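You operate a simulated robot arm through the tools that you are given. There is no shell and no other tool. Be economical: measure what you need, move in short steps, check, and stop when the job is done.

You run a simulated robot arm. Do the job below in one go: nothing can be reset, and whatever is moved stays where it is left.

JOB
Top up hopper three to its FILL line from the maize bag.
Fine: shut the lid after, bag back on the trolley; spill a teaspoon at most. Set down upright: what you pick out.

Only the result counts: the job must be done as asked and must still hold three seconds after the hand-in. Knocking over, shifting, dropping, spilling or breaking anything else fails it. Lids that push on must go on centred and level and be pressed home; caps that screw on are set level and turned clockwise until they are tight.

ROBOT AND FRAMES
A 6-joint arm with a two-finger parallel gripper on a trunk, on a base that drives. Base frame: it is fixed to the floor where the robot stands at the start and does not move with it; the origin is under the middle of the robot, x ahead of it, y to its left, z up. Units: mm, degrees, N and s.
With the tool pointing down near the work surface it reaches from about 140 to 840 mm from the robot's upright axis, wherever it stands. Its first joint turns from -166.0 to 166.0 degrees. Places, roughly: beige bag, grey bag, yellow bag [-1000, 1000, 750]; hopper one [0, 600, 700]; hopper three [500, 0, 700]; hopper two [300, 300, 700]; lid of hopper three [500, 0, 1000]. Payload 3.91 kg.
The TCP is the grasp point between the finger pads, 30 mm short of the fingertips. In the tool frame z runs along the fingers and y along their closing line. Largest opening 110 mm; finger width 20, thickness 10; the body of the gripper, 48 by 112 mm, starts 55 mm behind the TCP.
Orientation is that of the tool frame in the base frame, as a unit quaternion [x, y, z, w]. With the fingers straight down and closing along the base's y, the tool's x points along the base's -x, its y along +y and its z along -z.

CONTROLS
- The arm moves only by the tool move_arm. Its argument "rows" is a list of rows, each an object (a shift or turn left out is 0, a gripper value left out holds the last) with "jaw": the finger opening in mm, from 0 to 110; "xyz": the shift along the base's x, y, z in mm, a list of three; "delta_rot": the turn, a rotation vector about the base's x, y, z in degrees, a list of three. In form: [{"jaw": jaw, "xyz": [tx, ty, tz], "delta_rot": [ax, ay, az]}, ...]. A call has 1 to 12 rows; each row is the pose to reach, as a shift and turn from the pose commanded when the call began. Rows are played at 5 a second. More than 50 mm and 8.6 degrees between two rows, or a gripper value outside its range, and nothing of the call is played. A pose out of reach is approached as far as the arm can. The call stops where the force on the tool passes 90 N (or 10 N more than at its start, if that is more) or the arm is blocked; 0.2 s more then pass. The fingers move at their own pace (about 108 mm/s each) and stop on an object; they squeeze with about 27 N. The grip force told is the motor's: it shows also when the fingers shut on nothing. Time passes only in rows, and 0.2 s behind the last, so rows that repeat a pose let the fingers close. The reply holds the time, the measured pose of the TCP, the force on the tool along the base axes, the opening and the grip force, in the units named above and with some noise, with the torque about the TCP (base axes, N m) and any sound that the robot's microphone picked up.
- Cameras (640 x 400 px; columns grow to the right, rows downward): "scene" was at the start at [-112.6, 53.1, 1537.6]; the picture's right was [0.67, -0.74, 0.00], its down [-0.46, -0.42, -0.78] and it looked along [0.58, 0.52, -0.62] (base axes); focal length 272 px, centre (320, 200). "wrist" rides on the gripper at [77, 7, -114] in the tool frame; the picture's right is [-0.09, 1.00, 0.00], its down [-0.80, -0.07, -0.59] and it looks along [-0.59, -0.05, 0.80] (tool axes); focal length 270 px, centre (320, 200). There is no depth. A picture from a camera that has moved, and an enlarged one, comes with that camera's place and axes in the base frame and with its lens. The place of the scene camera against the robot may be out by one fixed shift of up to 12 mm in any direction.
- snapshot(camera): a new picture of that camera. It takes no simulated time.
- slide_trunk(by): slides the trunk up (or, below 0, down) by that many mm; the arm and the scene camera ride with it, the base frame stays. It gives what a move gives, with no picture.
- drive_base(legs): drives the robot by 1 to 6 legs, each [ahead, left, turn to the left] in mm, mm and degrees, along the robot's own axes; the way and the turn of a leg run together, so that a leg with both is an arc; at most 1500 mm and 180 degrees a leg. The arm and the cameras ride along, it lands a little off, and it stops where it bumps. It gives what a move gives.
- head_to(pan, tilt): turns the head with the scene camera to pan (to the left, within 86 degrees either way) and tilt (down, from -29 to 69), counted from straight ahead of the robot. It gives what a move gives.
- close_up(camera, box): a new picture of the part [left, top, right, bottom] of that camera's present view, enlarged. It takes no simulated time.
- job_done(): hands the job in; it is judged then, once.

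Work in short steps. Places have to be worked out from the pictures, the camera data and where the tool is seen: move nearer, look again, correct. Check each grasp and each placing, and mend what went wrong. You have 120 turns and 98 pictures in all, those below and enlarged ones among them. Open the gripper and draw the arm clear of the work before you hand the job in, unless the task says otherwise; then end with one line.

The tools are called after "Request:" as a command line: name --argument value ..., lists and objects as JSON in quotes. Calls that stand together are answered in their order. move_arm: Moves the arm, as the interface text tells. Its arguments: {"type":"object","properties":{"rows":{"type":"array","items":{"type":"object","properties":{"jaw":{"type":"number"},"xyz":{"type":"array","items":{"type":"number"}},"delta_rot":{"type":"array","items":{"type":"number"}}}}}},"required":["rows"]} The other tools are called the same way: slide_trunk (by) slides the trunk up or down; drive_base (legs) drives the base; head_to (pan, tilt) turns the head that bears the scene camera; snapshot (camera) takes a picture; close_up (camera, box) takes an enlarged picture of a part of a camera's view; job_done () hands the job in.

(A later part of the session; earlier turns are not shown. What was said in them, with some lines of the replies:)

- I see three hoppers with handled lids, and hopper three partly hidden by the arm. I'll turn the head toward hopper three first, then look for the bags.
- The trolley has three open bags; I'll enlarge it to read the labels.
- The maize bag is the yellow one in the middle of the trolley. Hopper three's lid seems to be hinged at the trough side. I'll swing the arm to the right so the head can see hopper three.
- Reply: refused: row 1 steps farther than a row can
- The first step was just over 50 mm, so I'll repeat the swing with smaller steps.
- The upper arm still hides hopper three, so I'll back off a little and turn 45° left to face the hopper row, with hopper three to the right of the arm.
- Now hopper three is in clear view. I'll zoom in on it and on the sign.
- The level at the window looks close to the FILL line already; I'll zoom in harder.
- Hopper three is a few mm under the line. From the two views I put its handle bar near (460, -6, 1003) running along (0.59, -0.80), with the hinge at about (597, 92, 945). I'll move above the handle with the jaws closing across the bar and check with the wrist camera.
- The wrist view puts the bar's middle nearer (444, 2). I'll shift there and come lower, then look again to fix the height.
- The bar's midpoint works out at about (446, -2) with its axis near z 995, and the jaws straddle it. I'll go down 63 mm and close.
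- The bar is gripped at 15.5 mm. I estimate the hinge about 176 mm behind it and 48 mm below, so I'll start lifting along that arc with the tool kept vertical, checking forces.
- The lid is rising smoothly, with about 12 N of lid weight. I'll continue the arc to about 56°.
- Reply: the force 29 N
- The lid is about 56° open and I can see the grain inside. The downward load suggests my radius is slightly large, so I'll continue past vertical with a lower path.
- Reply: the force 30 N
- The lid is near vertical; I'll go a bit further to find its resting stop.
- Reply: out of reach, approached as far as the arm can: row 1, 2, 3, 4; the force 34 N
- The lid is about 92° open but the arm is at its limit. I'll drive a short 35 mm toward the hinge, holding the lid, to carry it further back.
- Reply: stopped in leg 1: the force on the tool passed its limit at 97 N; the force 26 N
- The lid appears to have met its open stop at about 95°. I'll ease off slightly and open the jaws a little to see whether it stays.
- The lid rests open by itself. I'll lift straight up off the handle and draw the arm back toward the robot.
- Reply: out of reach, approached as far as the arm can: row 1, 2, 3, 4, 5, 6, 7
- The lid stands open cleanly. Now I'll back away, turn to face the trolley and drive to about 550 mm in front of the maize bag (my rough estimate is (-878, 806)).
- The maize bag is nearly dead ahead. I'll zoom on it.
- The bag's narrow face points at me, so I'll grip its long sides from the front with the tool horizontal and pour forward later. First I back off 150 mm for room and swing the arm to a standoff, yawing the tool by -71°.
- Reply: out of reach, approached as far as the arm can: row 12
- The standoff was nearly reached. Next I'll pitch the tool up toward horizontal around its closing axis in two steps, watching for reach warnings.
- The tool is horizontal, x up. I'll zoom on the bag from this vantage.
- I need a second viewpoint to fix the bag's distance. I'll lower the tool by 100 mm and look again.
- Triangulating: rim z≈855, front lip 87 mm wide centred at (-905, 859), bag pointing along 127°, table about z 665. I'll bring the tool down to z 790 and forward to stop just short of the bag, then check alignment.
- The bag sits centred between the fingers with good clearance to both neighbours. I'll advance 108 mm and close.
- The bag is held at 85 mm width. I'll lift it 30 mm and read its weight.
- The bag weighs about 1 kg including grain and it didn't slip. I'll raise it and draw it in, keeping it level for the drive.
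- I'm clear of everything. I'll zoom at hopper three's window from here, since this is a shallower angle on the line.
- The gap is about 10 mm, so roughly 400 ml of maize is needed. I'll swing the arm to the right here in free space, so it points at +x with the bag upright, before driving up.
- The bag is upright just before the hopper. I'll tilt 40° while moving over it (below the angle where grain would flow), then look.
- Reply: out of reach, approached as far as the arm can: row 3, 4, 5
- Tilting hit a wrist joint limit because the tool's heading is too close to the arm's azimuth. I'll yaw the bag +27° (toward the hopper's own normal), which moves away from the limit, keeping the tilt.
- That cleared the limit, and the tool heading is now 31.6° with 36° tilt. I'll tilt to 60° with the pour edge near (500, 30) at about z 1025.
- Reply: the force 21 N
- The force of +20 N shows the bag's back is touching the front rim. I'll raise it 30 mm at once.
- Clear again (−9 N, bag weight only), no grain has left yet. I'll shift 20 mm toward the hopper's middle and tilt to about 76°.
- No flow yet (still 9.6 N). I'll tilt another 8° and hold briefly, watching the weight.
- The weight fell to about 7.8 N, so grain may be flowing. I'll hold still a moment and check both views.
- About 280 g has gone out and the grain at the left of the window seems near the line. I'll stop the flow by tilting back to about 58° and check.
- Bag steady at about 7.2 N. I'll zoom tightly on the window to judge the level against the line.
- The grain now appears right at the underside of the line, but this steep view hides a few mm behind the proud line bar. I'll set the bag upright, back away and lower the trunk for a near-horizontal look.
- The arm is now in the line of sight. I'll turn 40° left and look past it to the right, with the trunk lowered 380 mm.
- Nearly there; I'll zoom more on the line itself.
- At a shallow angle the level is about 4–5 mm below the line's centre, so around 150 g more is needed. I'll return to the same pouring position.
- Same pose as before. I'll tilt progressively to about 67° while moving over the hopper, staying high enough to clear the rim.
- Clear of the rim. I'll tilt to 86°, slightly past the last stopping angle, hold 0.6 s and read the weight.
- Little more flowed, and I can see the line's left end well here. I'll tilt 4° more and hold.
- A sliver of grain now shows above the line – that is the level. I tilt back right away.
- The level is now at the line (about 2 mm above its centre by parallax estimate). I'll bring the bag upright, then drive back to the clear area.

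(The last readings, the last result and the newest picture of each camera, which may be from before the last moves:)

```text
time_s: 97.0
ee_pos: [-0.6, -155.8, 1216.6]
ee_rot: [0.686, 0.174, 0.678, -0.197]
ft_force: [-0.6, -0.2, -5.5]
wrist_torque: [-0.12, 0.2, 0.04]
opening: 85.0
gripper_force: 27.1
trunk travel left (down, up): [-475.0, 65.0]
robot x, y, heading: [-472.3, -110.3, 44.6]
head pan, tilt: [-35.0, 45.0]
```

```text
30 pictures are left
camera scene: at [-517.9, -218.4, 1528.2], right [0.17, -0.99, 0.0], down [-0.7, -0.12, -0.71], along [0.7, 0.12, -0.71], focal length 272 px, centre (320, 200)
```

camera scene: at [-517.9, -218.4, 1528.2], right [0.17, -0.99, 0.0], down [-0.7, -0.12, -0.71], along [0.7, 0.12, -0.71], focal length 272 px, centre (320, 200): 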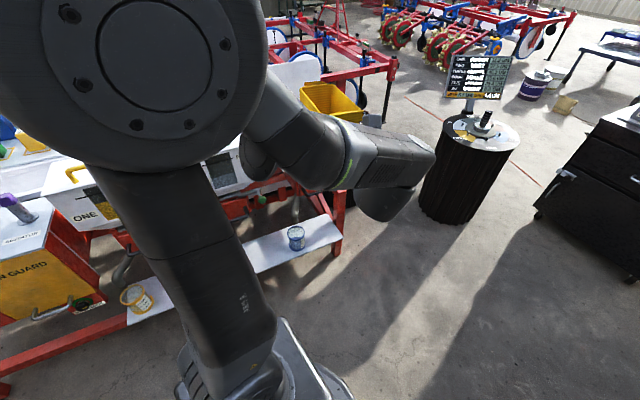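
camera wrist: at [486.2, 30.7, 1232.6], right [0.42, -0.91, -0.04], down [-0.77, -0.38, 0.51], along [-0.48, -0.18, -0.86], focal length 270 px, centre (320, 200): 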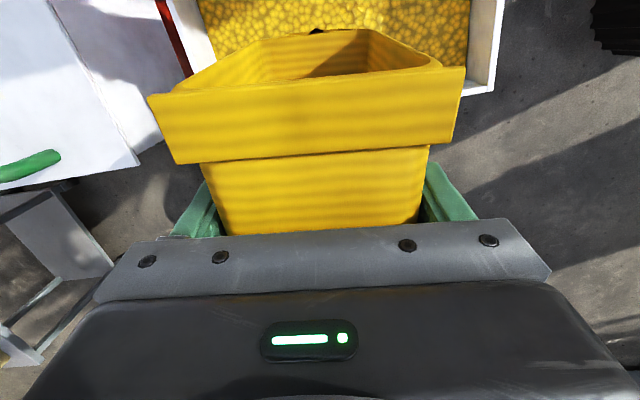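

Now I'll level the 2° roll, then swing the arm back to straight ahead as it was when carrying.

Request:
move_arm --rows '[{"delta_rot": [-1.7, -1, 0]}]'

Request:
move_arm --rows '[{"xyz": [9.5, 35.5, 0], "delta_rot": [0, 0, 2.25]}, {"xyz": [16.3, 72, 0], "delta_rot": [0, 0, 4.5]}, {"xyz": [20.2, 109.4, 0], "delta_rot": [0, 0, 6.75]}, {"xyz": [21, 147.5, 0], "delta_rot": [0, 0, 9]}, {"xyz": [19, 185.2, 0], "delta_rot": [0, 0, 11.2]}, {"xyz": [14.2, 224.2, 0], "delta_rot": [0, 0, 13.5]}, {"xyz": [6, 263.1, 0], "delta_rot": [0, 0, 15.7]}, {"xyz": [-5.3, 301.8, 0], "delta_rot": [0, 0, 18]}, {"xyz": [-20, 339.8, 0], "delta_rot": [0, 0, 20.2]}, {"xyz": [-37.4, 377.4, 0], "delta_rot": [0, 0, 22.5]}, {"xyz": [-58, 413.9, 0], "delta_rot": [0, 0, 24.7]}, {"xyz": [-81.8, 449, 0], "delta_rot": [0, 0, 26.9]}]'

Request:
drive_base --legs '[[0, 0, 69.3], [300, -7, 0]]'

Request:
head_to --pan 0 --tilt 45

Request:
snapshot --camera "scene"

Request:
snapshot --camera "wrist"

```text
time_s: 97.4
ee_pos: [-0.0, -156.1, 1215.4]
ee_rot: [0.684, 0.185, 0.681, -0.186]
ft_force: [0.1, -0.3, -6.2]
wrist_torque: [-0.11, 0.22, -0.01]
opening: 84.6
gripper_force: 26.8
trunk travel left (down, up): [-475.0, 65.0]
robot x, y, heading: [-466.3, -103.9, 44.7]
head pan, tilt: [-35.0, 45.0]
```

```text
time_s: 100.0
ee_pos: [-81.3, 293.9, 1216.8]
ee_rot: [0.622, 0.34, 0.619, -0.339]
ft_force: [0.2, -0.1, -5.0]
wrist_torque: [-0.22, 0.15, 0.0]
opening: 84.8
gripper_force: 27.6
trunk travel left (down, up): [-475.0, 65.0]
robot x, y, heading: [-472.5, -103.8, 44.8]
head pan, tilt: [-35.0, 45.0]
```

```text
time_s: 105.1
ee_pos: [-824.8, 677.2, 1216.4]
ee_rot: [0.319, 0.633, 0.317, -0.631]
ft_force: [-0.9, -0.1, -5.5]
wrist_torque: [-0.16, -0.1, 0.0]
opening: 85.1
gripper_force: 27.2
trunk travel left (down, up): [-475.0, 65.0]
robot x, y, heading: [-584.7, 168.7, 114.0]
head pan, tilt: [-35.0, 45.0]
```

```text
time_s: 106.1
ee_pos: [-824.1, 675.6, 1217.1]
ee_rot: [0.318, 0.633, 0.316, -0.631]
ft_force: [-0.1, 0.3, -5.2]
wrist_torque: [-0.16, -0.15, -0.02]
opening: 84.7
gripper_force: 27.1
trunk travel left (down, up): [-475.0, 65.0]
robot x, y, heading: [-586.8, 171.7, 113.8]
head pan, tilt: [0.0, 45.0]
```

```text
29 pictures are left
camera scene: at [-558.0, 85.6, 1528.2], right [0.91, 0.41, 0.0], down [0.29, -0.65, -0.71], along [-0.29, 0.65, -0.71], focal length 272 px, centre (320, 200)
```

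scene: 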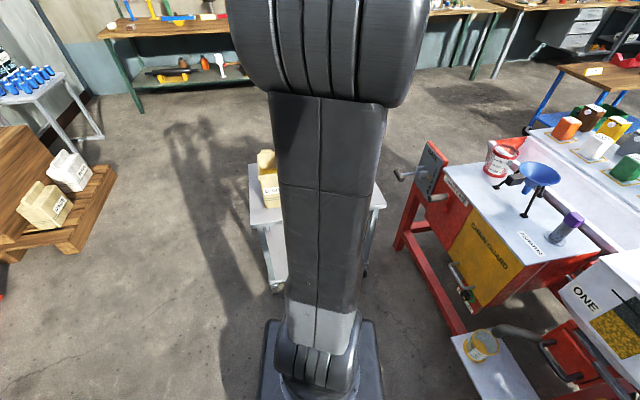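

```text
28 pictures are left
camera wrist: at [-751.5, 588.1, 1293.2], right [0.8, 0.59, -0.09], down [0.3, -0.52, -0.8], along [-0.52, 0.61, -0.59], focal length 270 px, centre (320, 200)
```

wrist: 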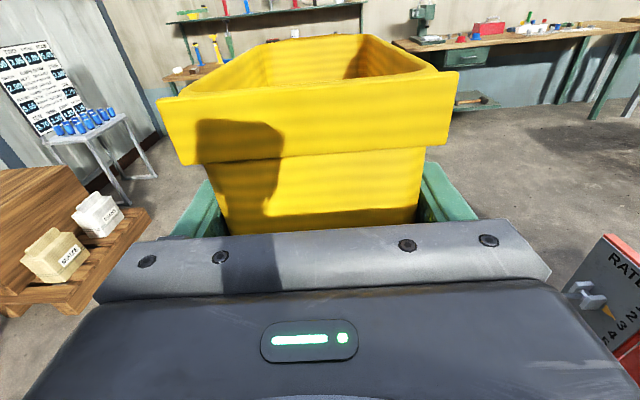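

Back at the trolley in the same stance. The bag sits about 8 mm lower in the grip after that rim contact, so I'll lower by feel. First I go over its spot and down to z 850.

Request:
move_arm --rows '[{"xyz": [-20, 42, -5], "delta_rot": [0.3, 0.2, 0]}, {"xyz": [-40, 84, -15], "delta_rot": [0.6, 0.4, 0]}, {"xyz": [-60, 125, -30], "delta_rot": [0.6, 0.4, 0]}, {"xyz": [-80, 166, -50], "delta_rot": [0.6, 0.4, 0]}, {"xyz": [-95, 197, -80], "delta_rot": [0.6, 0.4, 0]}, {"xyz": [-102, 211, -120], "delta_rot": [0.6, 0.4, 0]}, {"xyz": [-102, 211, -165], "delta_rot": [0.6, 0.4, 0]}, {"xyz": [-102, 211, -210], "delta_rot": [0.6, 0.4, 0]}, {"xyz": [-102, 211, -255], "delta_rot": [0.6, 0.4, 0]}, {"xyz": [-102, 211, -300], "delta_rot": [0.6, 0.4, 0]}, {"xyz": [-102, 211, -340], "delta_rot": [0.6, 0.4, 0]}, {"xyz": [-102, 211, -367], "delta_rot": [0.6, 0.4, 0]}]'

Request:
snapshot --camera "wrist"

Request:
close_up --camera "scene" --box '[230, 130, 430, 255]'

```text
time_s: 108.7
ee_pos: [-925.4, 887.7, 848.9]
ee_rot: [-0.316, -0.628, -0.32, 0.635]
ft_force: [-0.3, -0.3, -4.9]
wrist_torque: [-0.19, -0.12, 0.03]
opening: 84.9
gripper_force: 26.4
trunk travel left (down, up): [-475.0, 65.0]
robot x, y, heading: [-588.7, 169.3, 114.1]
head pan, tilt: [0.0, 45.0]
```

```text
27 pictures are left
camera wrist: at [-852.2, 798.9, 924.1], right [0.8, 0.59, -0.09], down [0.29, -0.51, -0.81], along [-0.52, 0.62, -0.58], focal length 270 px, centre (320, 200)
```

wrist: 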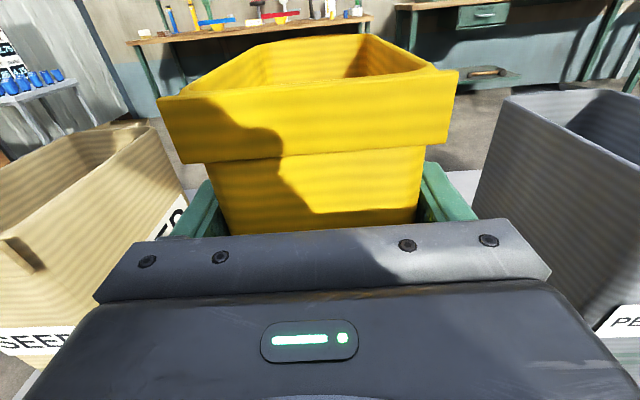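

```text
3.20 times, centred on (330, 192) of scene
camera zoom: at [-558.3, 86.2, 1528.3], right [0.91, 0.41, 0.0], down [0.29, -0.65, -0.71], along [-0.29, 0.65, -0.71], focal length 869 px, centre (288, 224)
```

zoom: 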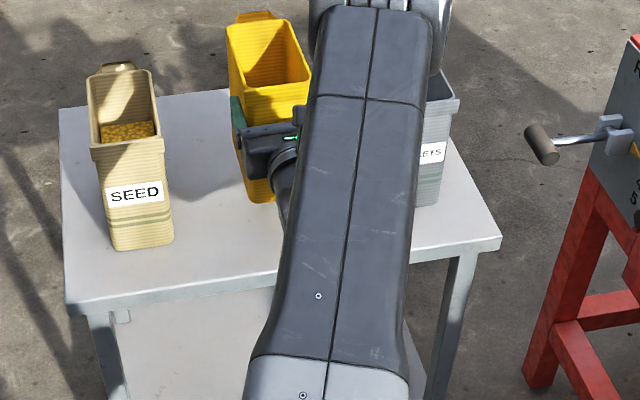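

The bag is straight above its former spot. I'll lower to about z 803, then creep.

Request:
move_arm --rows '[{"xyz": [0, 0, -20]}, {"xyz": [0, 0, -36]}, {"xyz": [0, 0, -46]}, {"xyz": [0, 0, -46]}]'

Request:
move_arm --rows '[{"xyz": [0, 0, -3]}, {"xyz": [0, 0, -4]}]'

Request:
move_arm --rows '[{"xyz": [0, 0, -2]}, {"xyz": [0, 0, -3]}]'

```text
time_s: 109.7
ee_pos: [-925.2, 886.0, 802.4]
ee_rot: [-0.316, -0.629, -0.318, 0.635]
ft_force: [0.3, 0.1, -4.6]
wrist_torque: [-0.18, -0.16, 0.0]
opening: 84.7
gripper_force: 27.3
trunk travel left (down, up): [-475.0, 65.0]
robot x, y, heading: [-588.3, 171.1, 114.0]
head pan, tilt: [0.0, 45.0]
```

```text
time_s: 110.3
ee_pos: [-926.2, 886.8, 799.4]
ee_rot: [-0.316, -0.629, -0.319, 0.635]
ft_force: [0.1, -0.4, -3.8]
wrist_torque: [-0.2, -0.13, 0.01]
opening: 84.8
gripper_force: 26.7
trunk travel left (down, up): [-475.0, 65.0]
robot x, y, heading: [-586.5, 171.7, 114.1]
head pan, tilt: [0.0, 45.0]
```

```text
time_s: 110.9
ee_pos: [-925.8, 886.7, 796.6]
ee_rot: [-0.316, -0.628, -0.319, 0.635]
ft_force: [-0.4, 0.3, -5.0]
wrist_torque: [-0.17, -0.14, -0.01]
opening: 84.6
gripper_force: 27.3
trunk travel left (down, up): [-475.0, 65.0]
robot x, y, heading: [-587.3, 168.1, 114.3]
head pan, tilt: [0.0, 45.0]
```

No contact yet; I'll keep creeping in 2–3 mm steps.

Request:
move_arm --rows '[{"xyz": [0, 0, -1.5]}, {"xyz": [0, 0, -2.5]}]'

Request:
move_arm --rows '[{"xyz": [0, 0, -1.5]}, {"xyz": [0, 0, -2.5]}]'

Request:
move_arm --rows '[{"xyz": [0, 0, -1]}, {"xyz": [0, 0, -2]}]'

```text
time_s: 111.5
ee_pos: [-926.1, 886.4, 794.5]
ee_rot: [-0.316, -0.628, -0.32, 0.635]
ft_force: [-0.1, -0.5, -3.9]
wrist_torque: [-0.02, -0.14, -0.05]
opening: 84.8
gripper_force: 26.8
trunk travel left (down, up): [-475.0, 65.0]
robot x, y, heading: [-584.3, 172.9, 114.1]
head pan, tilt: [0.0, 45.0]
```

```text
time_s: 112.1
ee_pos: [-925.0, 886.0, 792.4]
ee_rot: [-0.315, -0.628, -0.319, 0.636]
ft_force: [1.1, -2.3, 6.3]
wrist_torque: [0.6, 0.5, 0.12]
opening: 85.0
gripper_force: 27.6
trunk travel left (down, up): [-475.0, 65.0]
robot x, y, heading: [-589.5, 169.1, 114.2]
head pan, tilt: [0.0, 45.0]
```

```text
time_s: 112.7
ee_pos: [-926.2, 884.8, 792.6]
ee_rot: [-0.316, -0.628, -0.32, 0.636]
ft_force: [2.5, -5.1, 17.8]
wrist_torque: [-0.51, -0.21, 0.12]
opening: 84.8
gripper_force: 27.1
trunk travel left (down, up): [-475.0, 65.0]
robot x, y, heading: [-585.2, 173.0, 114.4]
head pan, tilt: [0.0, 45.0]
```

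The bag is on the table (+18 N). I'll ease up 1 mm and open the jaws gently.

Request:
move_arm --rows '[{"xyz": [0, 0, 1.5]}, {"xyz": [0, 0, 1.5], "jaw": 88}, {"xyz": [0, 0, 1.5], "jaw": 94}, {"xyz": [0, 0, 1.5], "jaw": 103}, {"xyz": [0, 0, 1.5], "jaw": 110}, {"xyz": [0, 0, 1.5], "jaw": 110}]'

Request:
snapshot --camera "wrist"

```text
time_s: 114.1
ee_pos: [-926.1, 886.2, 791.4]
ee_rot: [-0.316, -0.629, -0.319, 0.635]
ft_force: [0.1, -0.5, -0.3]
wrist_torque: [0.01, 0.03, -0.01]
opening: 109.8
gripper_force: 0.0
trunk travel left (down, up): [-475.0, 65.0]
robot x, y, heading: [-587.1, 172.7, 114.4]
head pan, tilt: [0.0, 45.0]
```

```text
25 pictures are left
camera wrist: at [-852.6, 797.9, 866.5], right [0.8, 0.59, -0.09], down [0.29, -0.51, -0.81], along [-0.52, 0.62, -0.58], focal length 270 px, centre (320, 200)
```

wrist: 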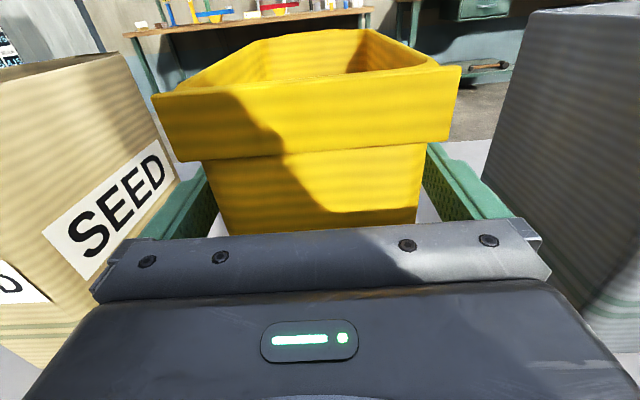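

The bag stands free and level. I'll withdraw straight back, then rise.

Request:
move_arm --rows '[{"xyz": [22, -29, 0], "jaw": 110}, {"xyz": [44, -58, 0]}, {"xyz": [66, -87, 0]}, {"xyz": [85, -114, 13]}, {"xyz": [104, -142, 38]}, {"xyz": [123, -169, 68]}, {"xyz": [143, -196, 98]}, {"xyz": [153, -221, 128]}, {"xyz": [153, -242, 158]}, {"xyz": [153, -242, 200]}, {"xyz": [153, -242, 247]}]'

Request:
close_up --camera "wrist" --box '[160, 120, 480, 240]'

```text
time_s: 116.5
ee_pos: [-773.8, 644.6, 1037.5]
ee_rot: [-0.316, -0.628, -0.32, 0.635]
ft_force: [0.1, -0.3, 1.3]
wrist_torque: [0.0, -0.02, 0.03]
opening: 109.8
gripper_force: 0.2
trunk travel left (down, up): [-475.0, 65.0]
robot x, y, heading: [-585.9, 172.0, 114.0]
head pan, tilt: [0.0, 45.0]
```

```text
2.00 times, centred on (320, 180) of wrist
camera zoom: at [-700.3, 555.4, 1112.9], right [0.8, 0.59, -0.09], down [0.29, -0.51, -0.81], along [-0.52, 0.62, -0.58], focal length 541 px, centre (320, 240)
```

zoom: 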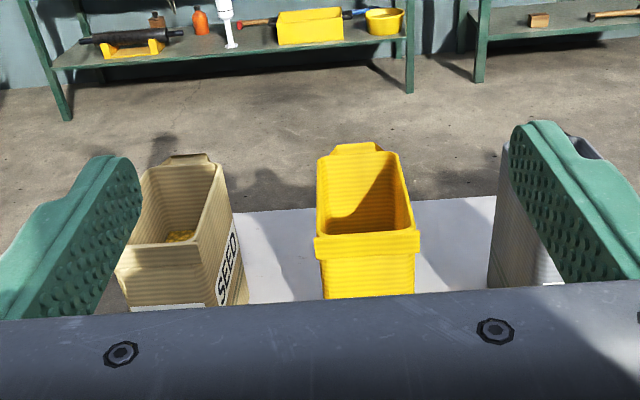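

The maize bag is upright with a clean table around it. I'll turn the tool back down to the fingers-down posture.

Request:
move_arm --rows '[{"xyz": [8, 3, 15], "delta_rot": [-6.57, -4.87, 0]}, {"xyz": [16, 6, 30], "delta_rot": [-13.1, -9.7, 0]}, {"xyz": [24, 9, 45], "delta_rot": [-19.7, -14.6, 0]}, {"xyz": [32, 12, 60], "delta_rot": [-26.3, -19.5, 0]}, {"xyz": [40, 15, 75], "delta_rot": [-32.9, -24.4, 0]}, {"xyz": [48, 18, 90], "delta_rot": [-39.4, -29.2, 0]}, {"xyz": [56, 21, 105], "delta_rot": [-46, -34.1, 0]}, {"xyz": [64, 24, 120], "delta_rot": [-52.6, -39, 0]}, {"xyz": [72, 27, 135], "delta_rot": [-59.1, -43.8, 0]}, {"xyz": [80, 30, 150], "delta_rot": [-65.7, -48.7, 0]}, {"xyz": [88, 33, 165], "delta_rot": [-72.3, -53.6, 0]}]'

Request:
move_arm --rows '[{"xyz": [22, -1, 10], "delta_rot": [0, 0, 7]}, {"xyz": [44, -1, 20], "delta_rot": [0, 0, 14]}, {"xyz": [66, -1, 30], "delta_rot": [0, 0, 21]}, {"xyz": [88, 0, 40], "delta_rot": [0, 0, 28]}, {"xyz": [110, 0, 50], "delta_rot": [0, 0, 35]}, {"xyz": [132, 0, 60], "delta_rot": [0, 0, 42]}, {"xyz": [154, 0, 70], "delta_rot": [0, 0, 49]}, {"xyz": [176, 0, 80], "delta_rot": [0, 0, 56]}, {"xyz": [200, 0, 90], "delta_rot": [0, 0, 63]}, {"xyz": [225, 0, 100], "delta_rot": [0, 0, 70]}, {"xyz": [250, 0, 106], "delta_rot": [0, 0, 70]}, {"xyz": [275, 0, 106], "delta_rot": [0, 0, 70]}]'

```text
time_s: 118.9
ee_pos: [-685.2, 678.8, 1204.6]
ee_rot: [0.45, 0.893, 0.001, -0.004]
ft_force: [0.2, -0.4, 0.8]
wrist_torque: [0.0, -0.02, 0.01]
opening: 109.9
gripper_force: 0.1
trunk travel left (down, up): [-475.0, 65.0]
robot x, y, heading: [-590.5, 168.1, 114.1]
head pan, tilt: [0.0, 45.0]
```

```text
time_s: 121.5
ee_pos: [-408.3, 678.7, 1308.3]
ee_rot: [-0.144, 0.99, -0.001, -0.005]
ft_force: [-0.6, 0.6, -0.3]
wrist_torque: [-0.03, -0.02, -0.02]
opening: 109.9
gripper_force: 0.1
trunk travel left (down, up): [-475.0, 65.0]
robot x, y, heading: [-584.8, 168.4, 114.2]
head pan, tilt: [0.0, 45.0]
```

Arm is in the natural posture again. I'll drive back to the original start stance (heading 0, x≈-40), which gave a closer reach to the lid.

Request:
drive_base --legs '[[-300, 0, 0], [0, 0, -114.2], [290, 106, 0], [130, 0, 0]]'

Request:
head_to --pan 20 --tilt 40

Request:
snapshot --camera "scene"

```text
time_s: 130.9
ee_pos: [344.1, -367.0, 1308.7]
ee_rot: [0.752, 0.659, 0.004, -0.004]
ft_force: [0.0, 0.7, 0.2]
wrist_torque: [0.01, 0.03, 0.0]
opening: 110.3
gripper_force: 0.0
trunk travel left (down, up): [-475.0, 65.0]
robot x, y, heading: [-43.1, 4.2, -0.1]
head pan, tilt: [0.0, 45.0]
```

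```text
time_s: 131.7
ee_pos: [343.7, -367.8, 1310.6]
ee_rot: [0.752, 0.659, 0.005, -0.003]
ft_force: [-0.4, 0.1, -1.3]
wrist_torque: [0.0, 0.0, -0.03]
opening: 109.9
gripper_force: 0.0
trunk travel left (down, up): [-475.0, 65.0]
robot x, y, heading: [-46.5, 1.0, -0.4]
head pan, tilt: [20.0, 40.0]
```

```text
23 pictures are left
camera scene: at [-143.6, 27.2, 1535.4], right [0.34, -0.94, 0.0], down [-0.6, -0.22, -0.77], along [0.72, 0.26, -0.64], focal length 272 px, centre (320, 200)
```

scene: 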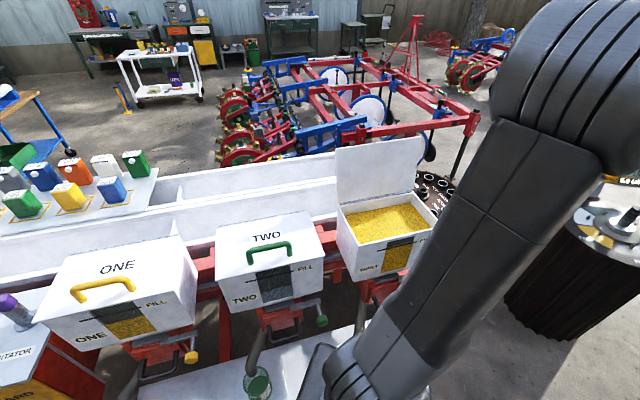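

Good open view here. I'll check the level and look for stray grain before closing.

Request:
close_up --camera "scene" --box '[330, 180, 450, 290]'

Request:
move_arm --rows '[{"xyz": [30, 35, 0], "delta_rot": [0, 0, 4]}, {"xyz": [60, 72, 0], "delta_rot": [0, 0, 8]}, {"xyz": [88, 110, 0], "delta_rot": [0, 0, 12]}, {"xyz": [115, 149, 0], "delta_rot": [0, 0, 16]}, {"xyz": [140, 189, 0], "delta_rot": [0, 0, 20]}, {"xyz": [165, 230, 0], "delta_rot": [0, 0, 24]}, {"xyz": [190, 271, 0], "delta_rot": [0, 0, 28]}, {"xyz": [213, 313, 0], "delta_rot": [0, 0, 32]}, {"xyz": [235, 355, 0], "delta_rot": [0, 0, 36]}, {"xyz": [255, 398, -10], "delta_rot": [0, 0, 39]}, {"xyz": [272, 442, -20], "delta_rot": [0, 0, 42]}, {"xyz": [285, 485, -30], "delta_rot": [0, 0, 43]}]'

Request:
snapshot --camera "wrist"

```text
3.64 times, centred on (390, 235) of scene
camera zoom: at [-143.6, 27.2, 1535.4], right [0.34, -0.94, 0.0], down [-0.6, -0.22, -0.77], along [0.72, 0.26, -0.64], focal length 987 px, centre (66, 73)
```

zoom: 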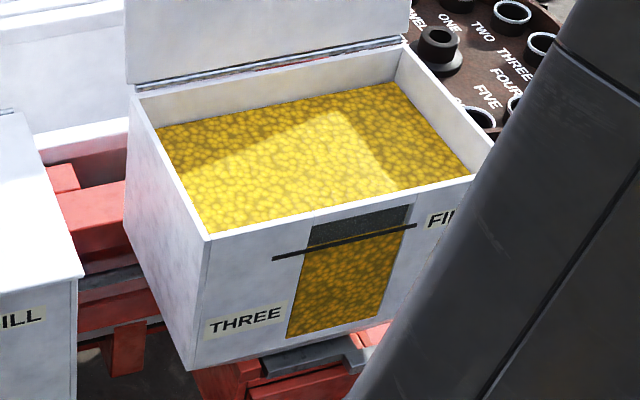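

```text
time_s: 134.3
ee_pos: [629.0, 121.4, 1280.0]
ee_rot: [0.459, 0.889, 0.002, -0.004]
ft_force: [-0.2, 0.7, 1.0]
wrist_torque: [0.0, 0.02, 0.0]
opening: 109.9
gripper_force: 0.1
trunk travel left (down, up): [-475.0, 65.0]
robot x, y, heading: [-46.4, 7.5, -0.2]
head pan, tilt: [20.0, 40.0]
```

```text
21 pictures are left
camera wrist: at [589.4, 186.7, 1394.2], right [0.86, 0.51, 0.0], down [0.41, -0.7, 0.59], along [0.29, -0.51, -0.81], focal length 270 px, centre (320, 200)
```

wrist: 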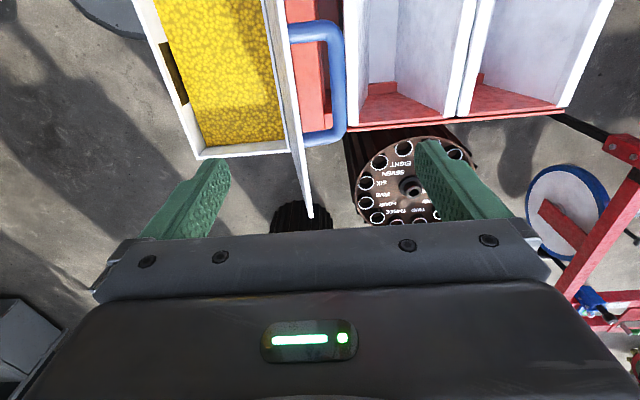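

The level sits at the line with no grain visible outside. The handle bar is at about (641, 144, 1099). I'll narrow the jaws to 36 mm, align above and descend part way.

Request:
move_arm --rows '[{"xyz": [6, 12, -10], "jaw": 36}, {"xyz": [13, 24, -40], "jaw": 36}, {"xyz": [13, 24, -80]}, {"xyz": [13, 24, -105]}]'

Request:
snapshot --camera "wrist"

```text
time_s: 135.3
ee_pos: [642.0, 141.9, 1173.4]
ee_rot: [0.459, 0.889, 0.003, -0.005]
ft_force: [-0.2, 0.4, 0.7]
wrist_torque: [0.03, 0.01, -0.02]
opening: 35.8
gripper_force: 0.0
trunk travel left (down, up): [-475.0, 65.0]
robot x, y, heading: [-46.3, 2.3, -0.0]
head pan, tilt: [20.0, 40.0]
```

```text
20 pictures are left
camera wrist: at [601.4, 207.7, 1288.1], right [0.86, 0.5, 0.0], down [0.41, -0.7, 0.59], along [0.3, -0.51, -0.81], focal length 270 px, centre (320, 200)
```

wrist: 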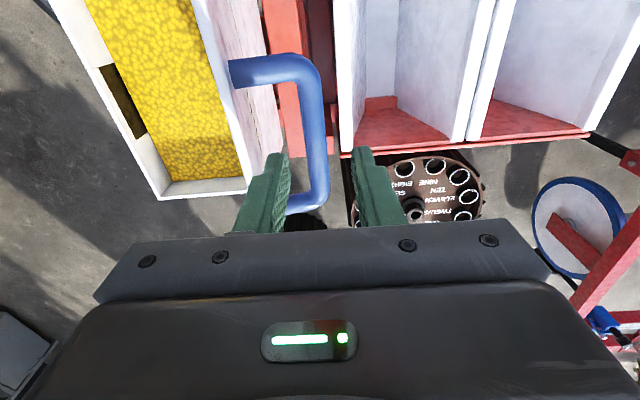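

The bar lies centred between the fingers. I'll descend 73 mm and close on it.

Request:
move_arm --rows '[{"xyz": [0, 1, -35]}, {"xyz": [0, 2, -60]}, {"xyz": [0, 2, -73]}, {"xyz": [0, 2, -73], "jaw": 10}, {"xyz": [0, 2, -73], "jaw": 10}, {"xyz": [0, 2, -73], "jaw": 10}]'

Request:
snapshot --camera "wrist"

```text
time_s: 136.7
ee_pos: [641.1, 142.7, 1101.1]
ee_rot: [0.458, 0.889, 0.002, -0.005]
ft_force: [-3.9, -1.7, -8.6]
wrist_torque: [-0.14, -0.18, -0.24]
opening: 15.6
gripper_force: 44.9
trunk travel left (down, up): [-475.0, 65.0]
robot x, y, heading: [-44.4, 2.1, -0.2]
head pan, tilt: [20.0, 40.0]
```

```text
19 pictures are left
camera wrist: at [601.7, 209.8, 1215.3], right [0.86, 0.5, 0.0], down [0.41, -0.7, 0.59], along [0.29, -0.51, -0.81], focal length 270 px, centre (320, 200)
```

wrist: 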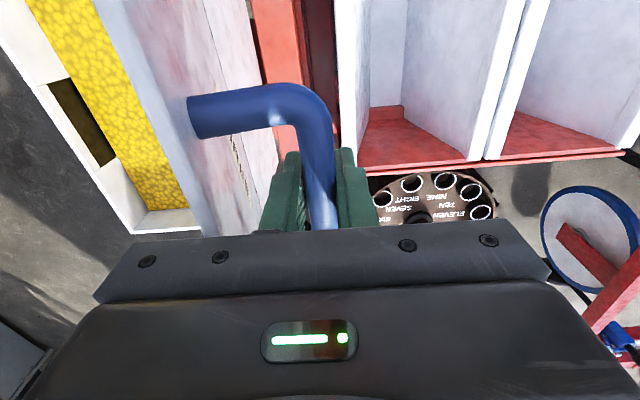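

Comparing with the opening arc (hinge at n≈535, z≈956, R≈175), the bar sits about 14 mm above the TCP. I'll regrip 12 mm higher so the tips don't hit the lid when shut.

Request:
move_arm --rows '[{"jaw": 26}, {"xyz": [0, 0, 12], "jaw": 26}, {"xyz": [0, 0, 12], "jaw": 10}, {"xyz": [0, 0, 12], "jaw": 10}, {"xyz": [0, 0, 12], "jaw": 10}]'

```text
time_s: 137.9
ee_pos: [640.1, 143.3, 1113.5]
ee_rot: [0.459, 0.889, 0.003, -0.005]
ft_force: [0.4, 0.5, -0.3]
wrist_torque: [-0.03, 0.06, -0.25]
opening: 15.6
gripper_force: 45.6
trunk travel left (down, up): [-475.0, 65.0]
robot x, y, heading: [-45.7, 4.4, -0.0]
head pan, tilt: [20.0, 40.0]
```

Held with no residual force. I'll swing the lid forward along the measured arc, first to about half way.

Request:
move_arm --rows '[{"xyz": [-9, -6.3, 5.2], "jaw": 10}, {"xyz": [-18.4, -12.8, 9.6]}, {"xyz": [-28, -19.5, 12.7]}, {"xyz": [-37.8, -26.4, 14.9]}, {"xyz": [-57.6, -40.3, 16.8]}, {"xyz": [-77.5, -54.1, 15.3]}, {"xyz": [-97, -67.8, 10.5]}, {"xyz": [-115.8, -80.9, 2.4]}, {"xyz": [-133.4, -93.2, -8.8]}]'

Request:
snapshot --camera "scene"

```text
time_s: 139.9
ee_pos: [505.6, 47.5, 1104.6]
ee_rot: [0.459, 0.888, 0.003, -0.005]
ft_force: [-2.1, -15.4, 19.4]
wrist_torque: [-0.05, -0.11, 0.07]
opening: 15.6
gripper_force: 45.2
trunk travel left (down, up): [-475.0, 65.0]
robot x, y, heading: [-48.2, -1.1, -0.3]
head pan, tilt: [20.0, 40.0]
```

```text
18 pictures are left
camera scene: at [-145.7, 24.7, 1535.3], right [0.34, -0.94, 0.0], down [-0.6, -0.22, -0.77], along [0.72, 0.26, -0.64], focal length 272 px, centre (320, 200)
```

scene: 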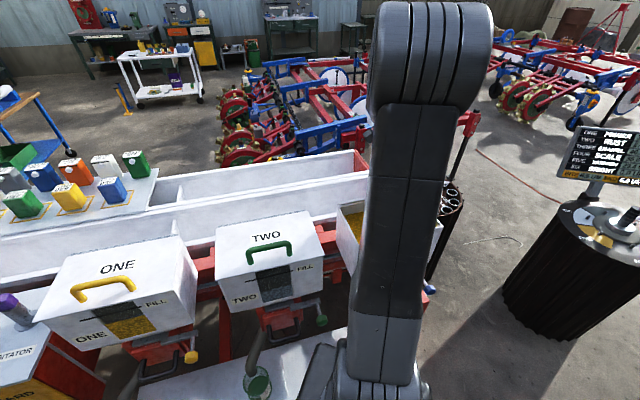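

Following well (about 20 N of friction). I'll continue down to nearly shut.

Request:
move_arm --rows '[{"xyz": [-8, -5.6, -4]}, {"xyz": [-16.2, -11.3, -12]}, {"xyz": [-23.5, -16.4, -20]}, {"xyz": [-30.7, -21.4, -29]}, {"xyz": [-37, -26, -38.5]}, {"xyz": [-43, -30.1, -48.5]}, {"xyz": [-48, -33.6, -59]}, {"xyz": [-53, -37, -70.5]}, {"xyz": [-56.5, -39.5, -80]}, {"xyz": [-59, -41.3, -88]}]'

Request:
snapshot --camera "wrist"

```text
time_s: 142.1
ee_pos: [446.4, 6.6, 1017.2]
ee_rot: [0.459, 0.888, 0.004, -0.005]
ft_force: [-5.3, -24.0, 7.2]
wrist_torque: [-0.09, -0.33, 0.44]
opening: 15.7
gripper_force: 44.9
trunk travel left (down, up): [-475.0, 65.0]
robot x, y, heading: [-48.9, 2.4, 0.1]
head pan, tilt: [20.0, 40.0]
```

```text
17 pictures are left
camera wrist: at [407.9, 72.0, 1131.6], right [0.86, 0.5, 0.0], down [0.41, -0.7, 0.58], along [0.29, -0.51, -0.81], focal length 270 px, centre (320, 200)
```

wrist: 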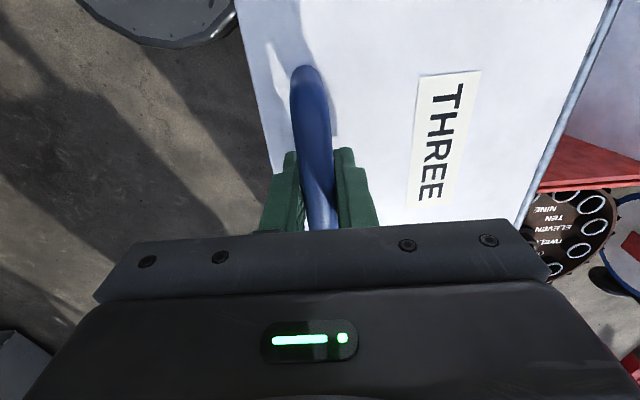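

Almost shut, about 15 mm to go. I'll lower to the original closed pose and press slightly.

Request:
move_arm --rows '[{"xyz": [-1, -4, -6]}, {"xyz": [-1, -6, -11]}, {"xyz": [-1, -7, -16]}, {"xyz": [-1, -7, -19]}]'

Request:
snapshot --camera "scene"

```text
time_s: 143.1
ee_pos: [445.3, 2.2, 998.6]
ee_rot: [0.459, 0.888, 0.003, -0.003]
ft_force: [-14.8, -1.5, 28.2]
wrist_torque: [0.11, -0.12, 0.35]
opening: 16.0
gripper_force: 45.7
trunk travel left (down, up): [-475.0, 65.0]
robot x, y, heading: [-46.7, 1.7, -0.2]
head pan, tilt: [20.0, 40.0]
```

```text
16 pictures are left
camera scene: at [-148.3, 27.4, 1535.4], right [0.34, -0.94, 0.0], down [-0.6, -0.22, -0.77], along [0.72, 0.26, -0.64], focal length 272 px, centre (320, 200)
```

scene: 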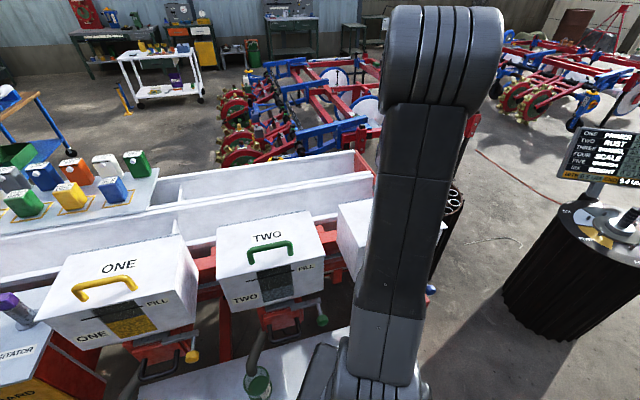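

The 28 N reaction says the lid is on its seat. I'll release, lift off and swing clear to the right to verify.

Request:
move_arm --rows '[{"xyz": [0, 0, 2], "jaw": 20}, {"xyz": [0, 0, 2], "jaw": 50}, {"xyz": [0, 0, 2], "jaw": 60}, {"xyz": [0, 0, 40]}, {"xyz": [0, 0, 85]}, {"xyz": [0, 0, 130]}, {"xyz": [0, 0, 175]}, {"xyz": [-10, -35, 210]}, {"xyz": [-20, -75, 240]}, {"xyz": [-30, -115, 260]}, {"xyz": [-40, -155, 280]}, {"xyz": [-50, -195, 290]}]'

Request:
move_arm --rows '[{"xyz": [-20, -40, 0], "delta_rot": [0, 0, -4]}, {"xyz": [-42, -78, 0], "delta_rot": [0, 0, -8]}, {"xyz": [-66, -114, 0], "delta_rot": [0, 0, -12]}, {"xyz": [-94, -148, 0], "delta_rot": [0, 0, -16]}]'

Request:
snapshot --camera "wrist"

Request:
snapshot --camera "scene"

```text
refused: row 8 steps farther than a row can; nothing moved
```

```text
time_s: 143.5
ee_pos: [448.8, -2.5, 998.9]
ee_rot: [0.47, 0.883, 0.015, 0.006]
ft_force: [18.1, 30.8, -0.1]
wrist_torque: [0.56, 0.88, 1.02]
opening: 16.7
gripper_force: 44.5
trunk travel left (down, up): [-475.0, 65.0]
robot x, y, heading: [-45.9, 6.6, 0.2]
head pan, tilt: [20.0, 40.0]
stopped in row 1: the force on the tool passed its limit at 118 N (the readings are from after the stop); the commanded pose is now the measured one
```

```text
15 pictures are left
camera wrist: at [408.1, 62.3, 1113.6], right [0.88, 0.48, 0.03], down [0.37, -0.72, 0.59], along [0.31, -0.5, -0.81], focal length 270 px, centre (320, 200)
```

wrist: 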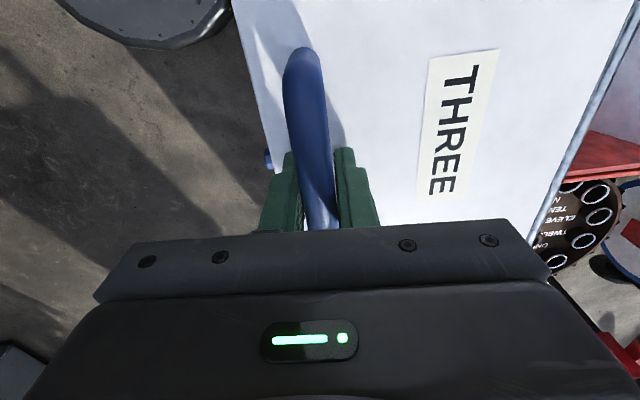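

```text
14 pictures are left
camera scene: at [-139.6, 32.3, 1534.8], right [0.35, -0.94, 0.0], down [-0.6, -0.23, -0.76], along [0.72, 0.27, -0.65], focal length 272 px, centre (320, 200)
```

scene: 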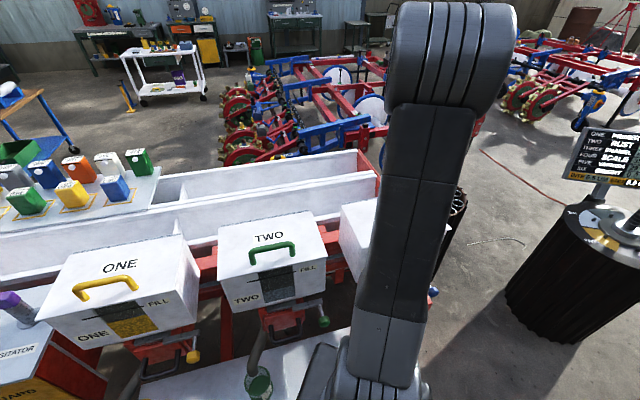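

My first call was refused, so the sideways one tugged on the held handle and stopped at its force limit; nothing appears displaced. I'll release now and lift straight up, alone.

Request:
move_arm --rows '[{"jaw": 20}, {"jaw": 40}, {"jaw": 60}, {"xyz": [0, 0, 35]}, {"xyz": [0, 0, 75]}, {"xyz": [0, 0, 115]}, {"xyz": [0, 0, 155]}, {"xyz": [0, 0, 195]}, {"xyz": [0, 0, 235]}, {"xyz": [0, 0, 270]}]'

Request:
snapshot --camera "wrist"

```text
time_s: 145.7
ee_pos: [443.2, -11.5, 1271.1]
ee_rot: [0.474, 0.88, 0.013, 0.004]
ft_force: [0.1, -0.6, -0.7]
wrist_torque: [0.03, -0.01, 0.02]
opening: 60.2
gripper_force: 0.0
trunk travel left (down, up): [-475.0, 65.0]
robot x, y, heading: [-46.2, 4.9, 0.2]
head pan, tilt: [20.0, 40.0]
```

```text
13 pictures are left
camera wrist: at [402.8, 54.1, 1385.2], right [0.88, 0.47, 0.03], down [0.37, -0.72, 0.59], along [0.3, -0.51, -0.81], focal length 270 px, centre (320, 200)
```

wrist: 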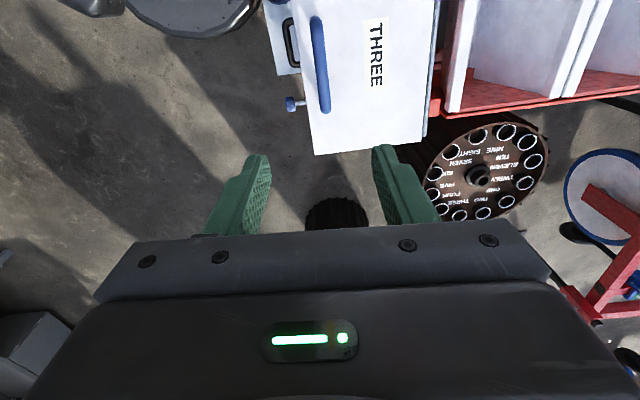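

The arm is free and the lid looks shut. I'll back off and turn to view hopper three from the front for a final check.

Request:
drive_base --legs '[[-200, 0, 0], [0, 0, 45]]'

Request:
head_to --pan -35 --tilt 40

Request:
snapshot --camera "scene"

```text
time_s: 149.3
ee_pos: [110.5, 337.1, 1269.7]
ee_rot: [0.101, 0.995, 0.014, -0.002]
ft_force: [0.4, 1.4, -0.3]
wrist_torque: [0.0, 0.01, -0.01]
opening: 60.0
gripper_force: 0.1
trunk travel left (down, up): [-475.0, 65.0]
robot x, y, heading: [-247.1, 3.4, 45.4]
head pan, tilt: [20.0, 40.0]
```

```text
time_s: 150.6
ee_pos: [108.9, 338.1, 1270.6]
ee_rot: [0.101, 0.995, 0.014, -0.002]
ft_force: [-0.5, 0.3, 0.6]
wrist_torque: [0.01, 0.01, 0.01]
opening: 60.3
gripper_force: 0.2
trunk travel left (down, up): [-475.0, 65.0]
robot x, y, heading: [-246.0, 3.2, 45.2]
head pan, tilt: [-35.0, 40.0]
```

```text
12 pictures are left
camera scene: at [-290.4, -107.2, 1535.5], right [0.18, -0.98, 0.0], down [-0.63, -0.12, -0.77], along [0.75, 0.14, -0.64], focal length 272 px, centre (320, 200)
```

scene: 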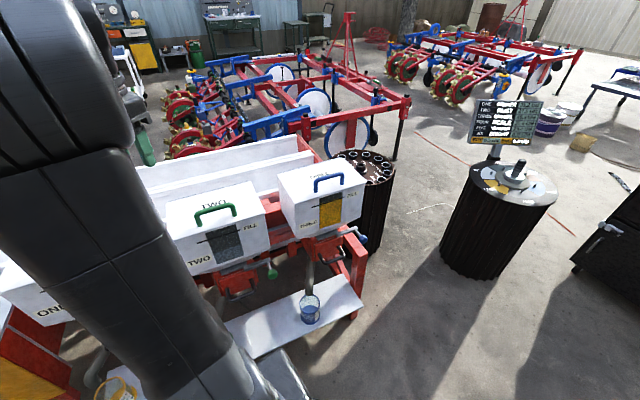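

Request:
close_up --camera "scene" --box '[265, 155, 385, 250]'

Request:
close_up --camera "scene" --box '[220, 240, 400, 360]'

```text
4.21 times, centred on (325, 202) of scene
camera zoom: at [-290.4, -107.2, 1535.5], right [0.18, -0.98, 0.0], down [-0.63, -0.12, -0.77], along [0.75, 0.14, -0.64], focal length 1143 px, centre (299, 190)
```

zoom: 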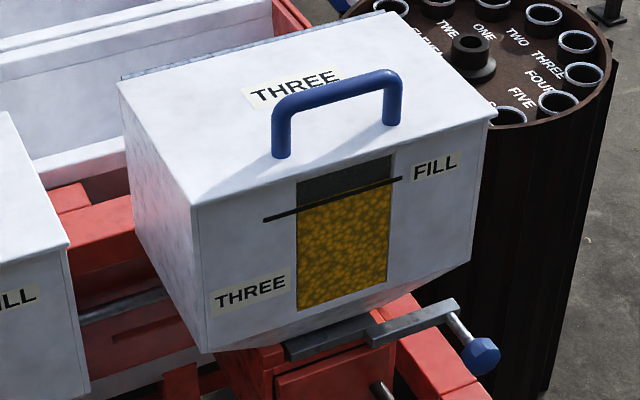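

```text
3.33 times, centred on (310, 300) of scene
camera zoom: at [-290.4, -107.2, 1535.5], right [0.18, -0.98, 0.0], down [-0.63, -0.12, -0.77], along [0.75, 0.14, -0.64], focal length 905 px, centre (353, -133)
```

zoom: 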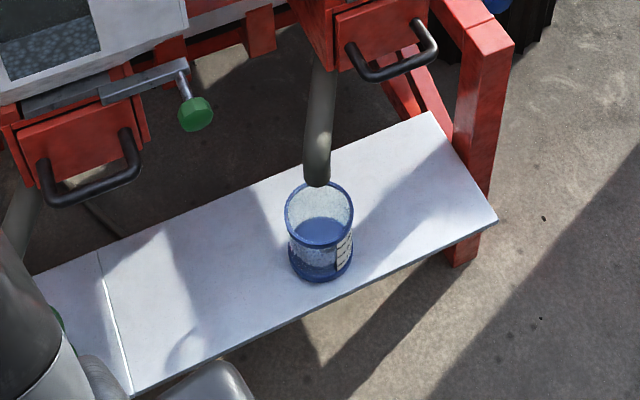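

The lid is flush, the level is at the FILL line and no grain is outside; the bag stands upright on the trolley and the arm is clear. I'm handing in.

Request:
job_done

```text
The job is handed in.
```

Hopper three is topped up to within about 2 mm of its FILL line with maize and its lid is shut. The maize bag is back upright on the trolley, and I saw no spilled grain.
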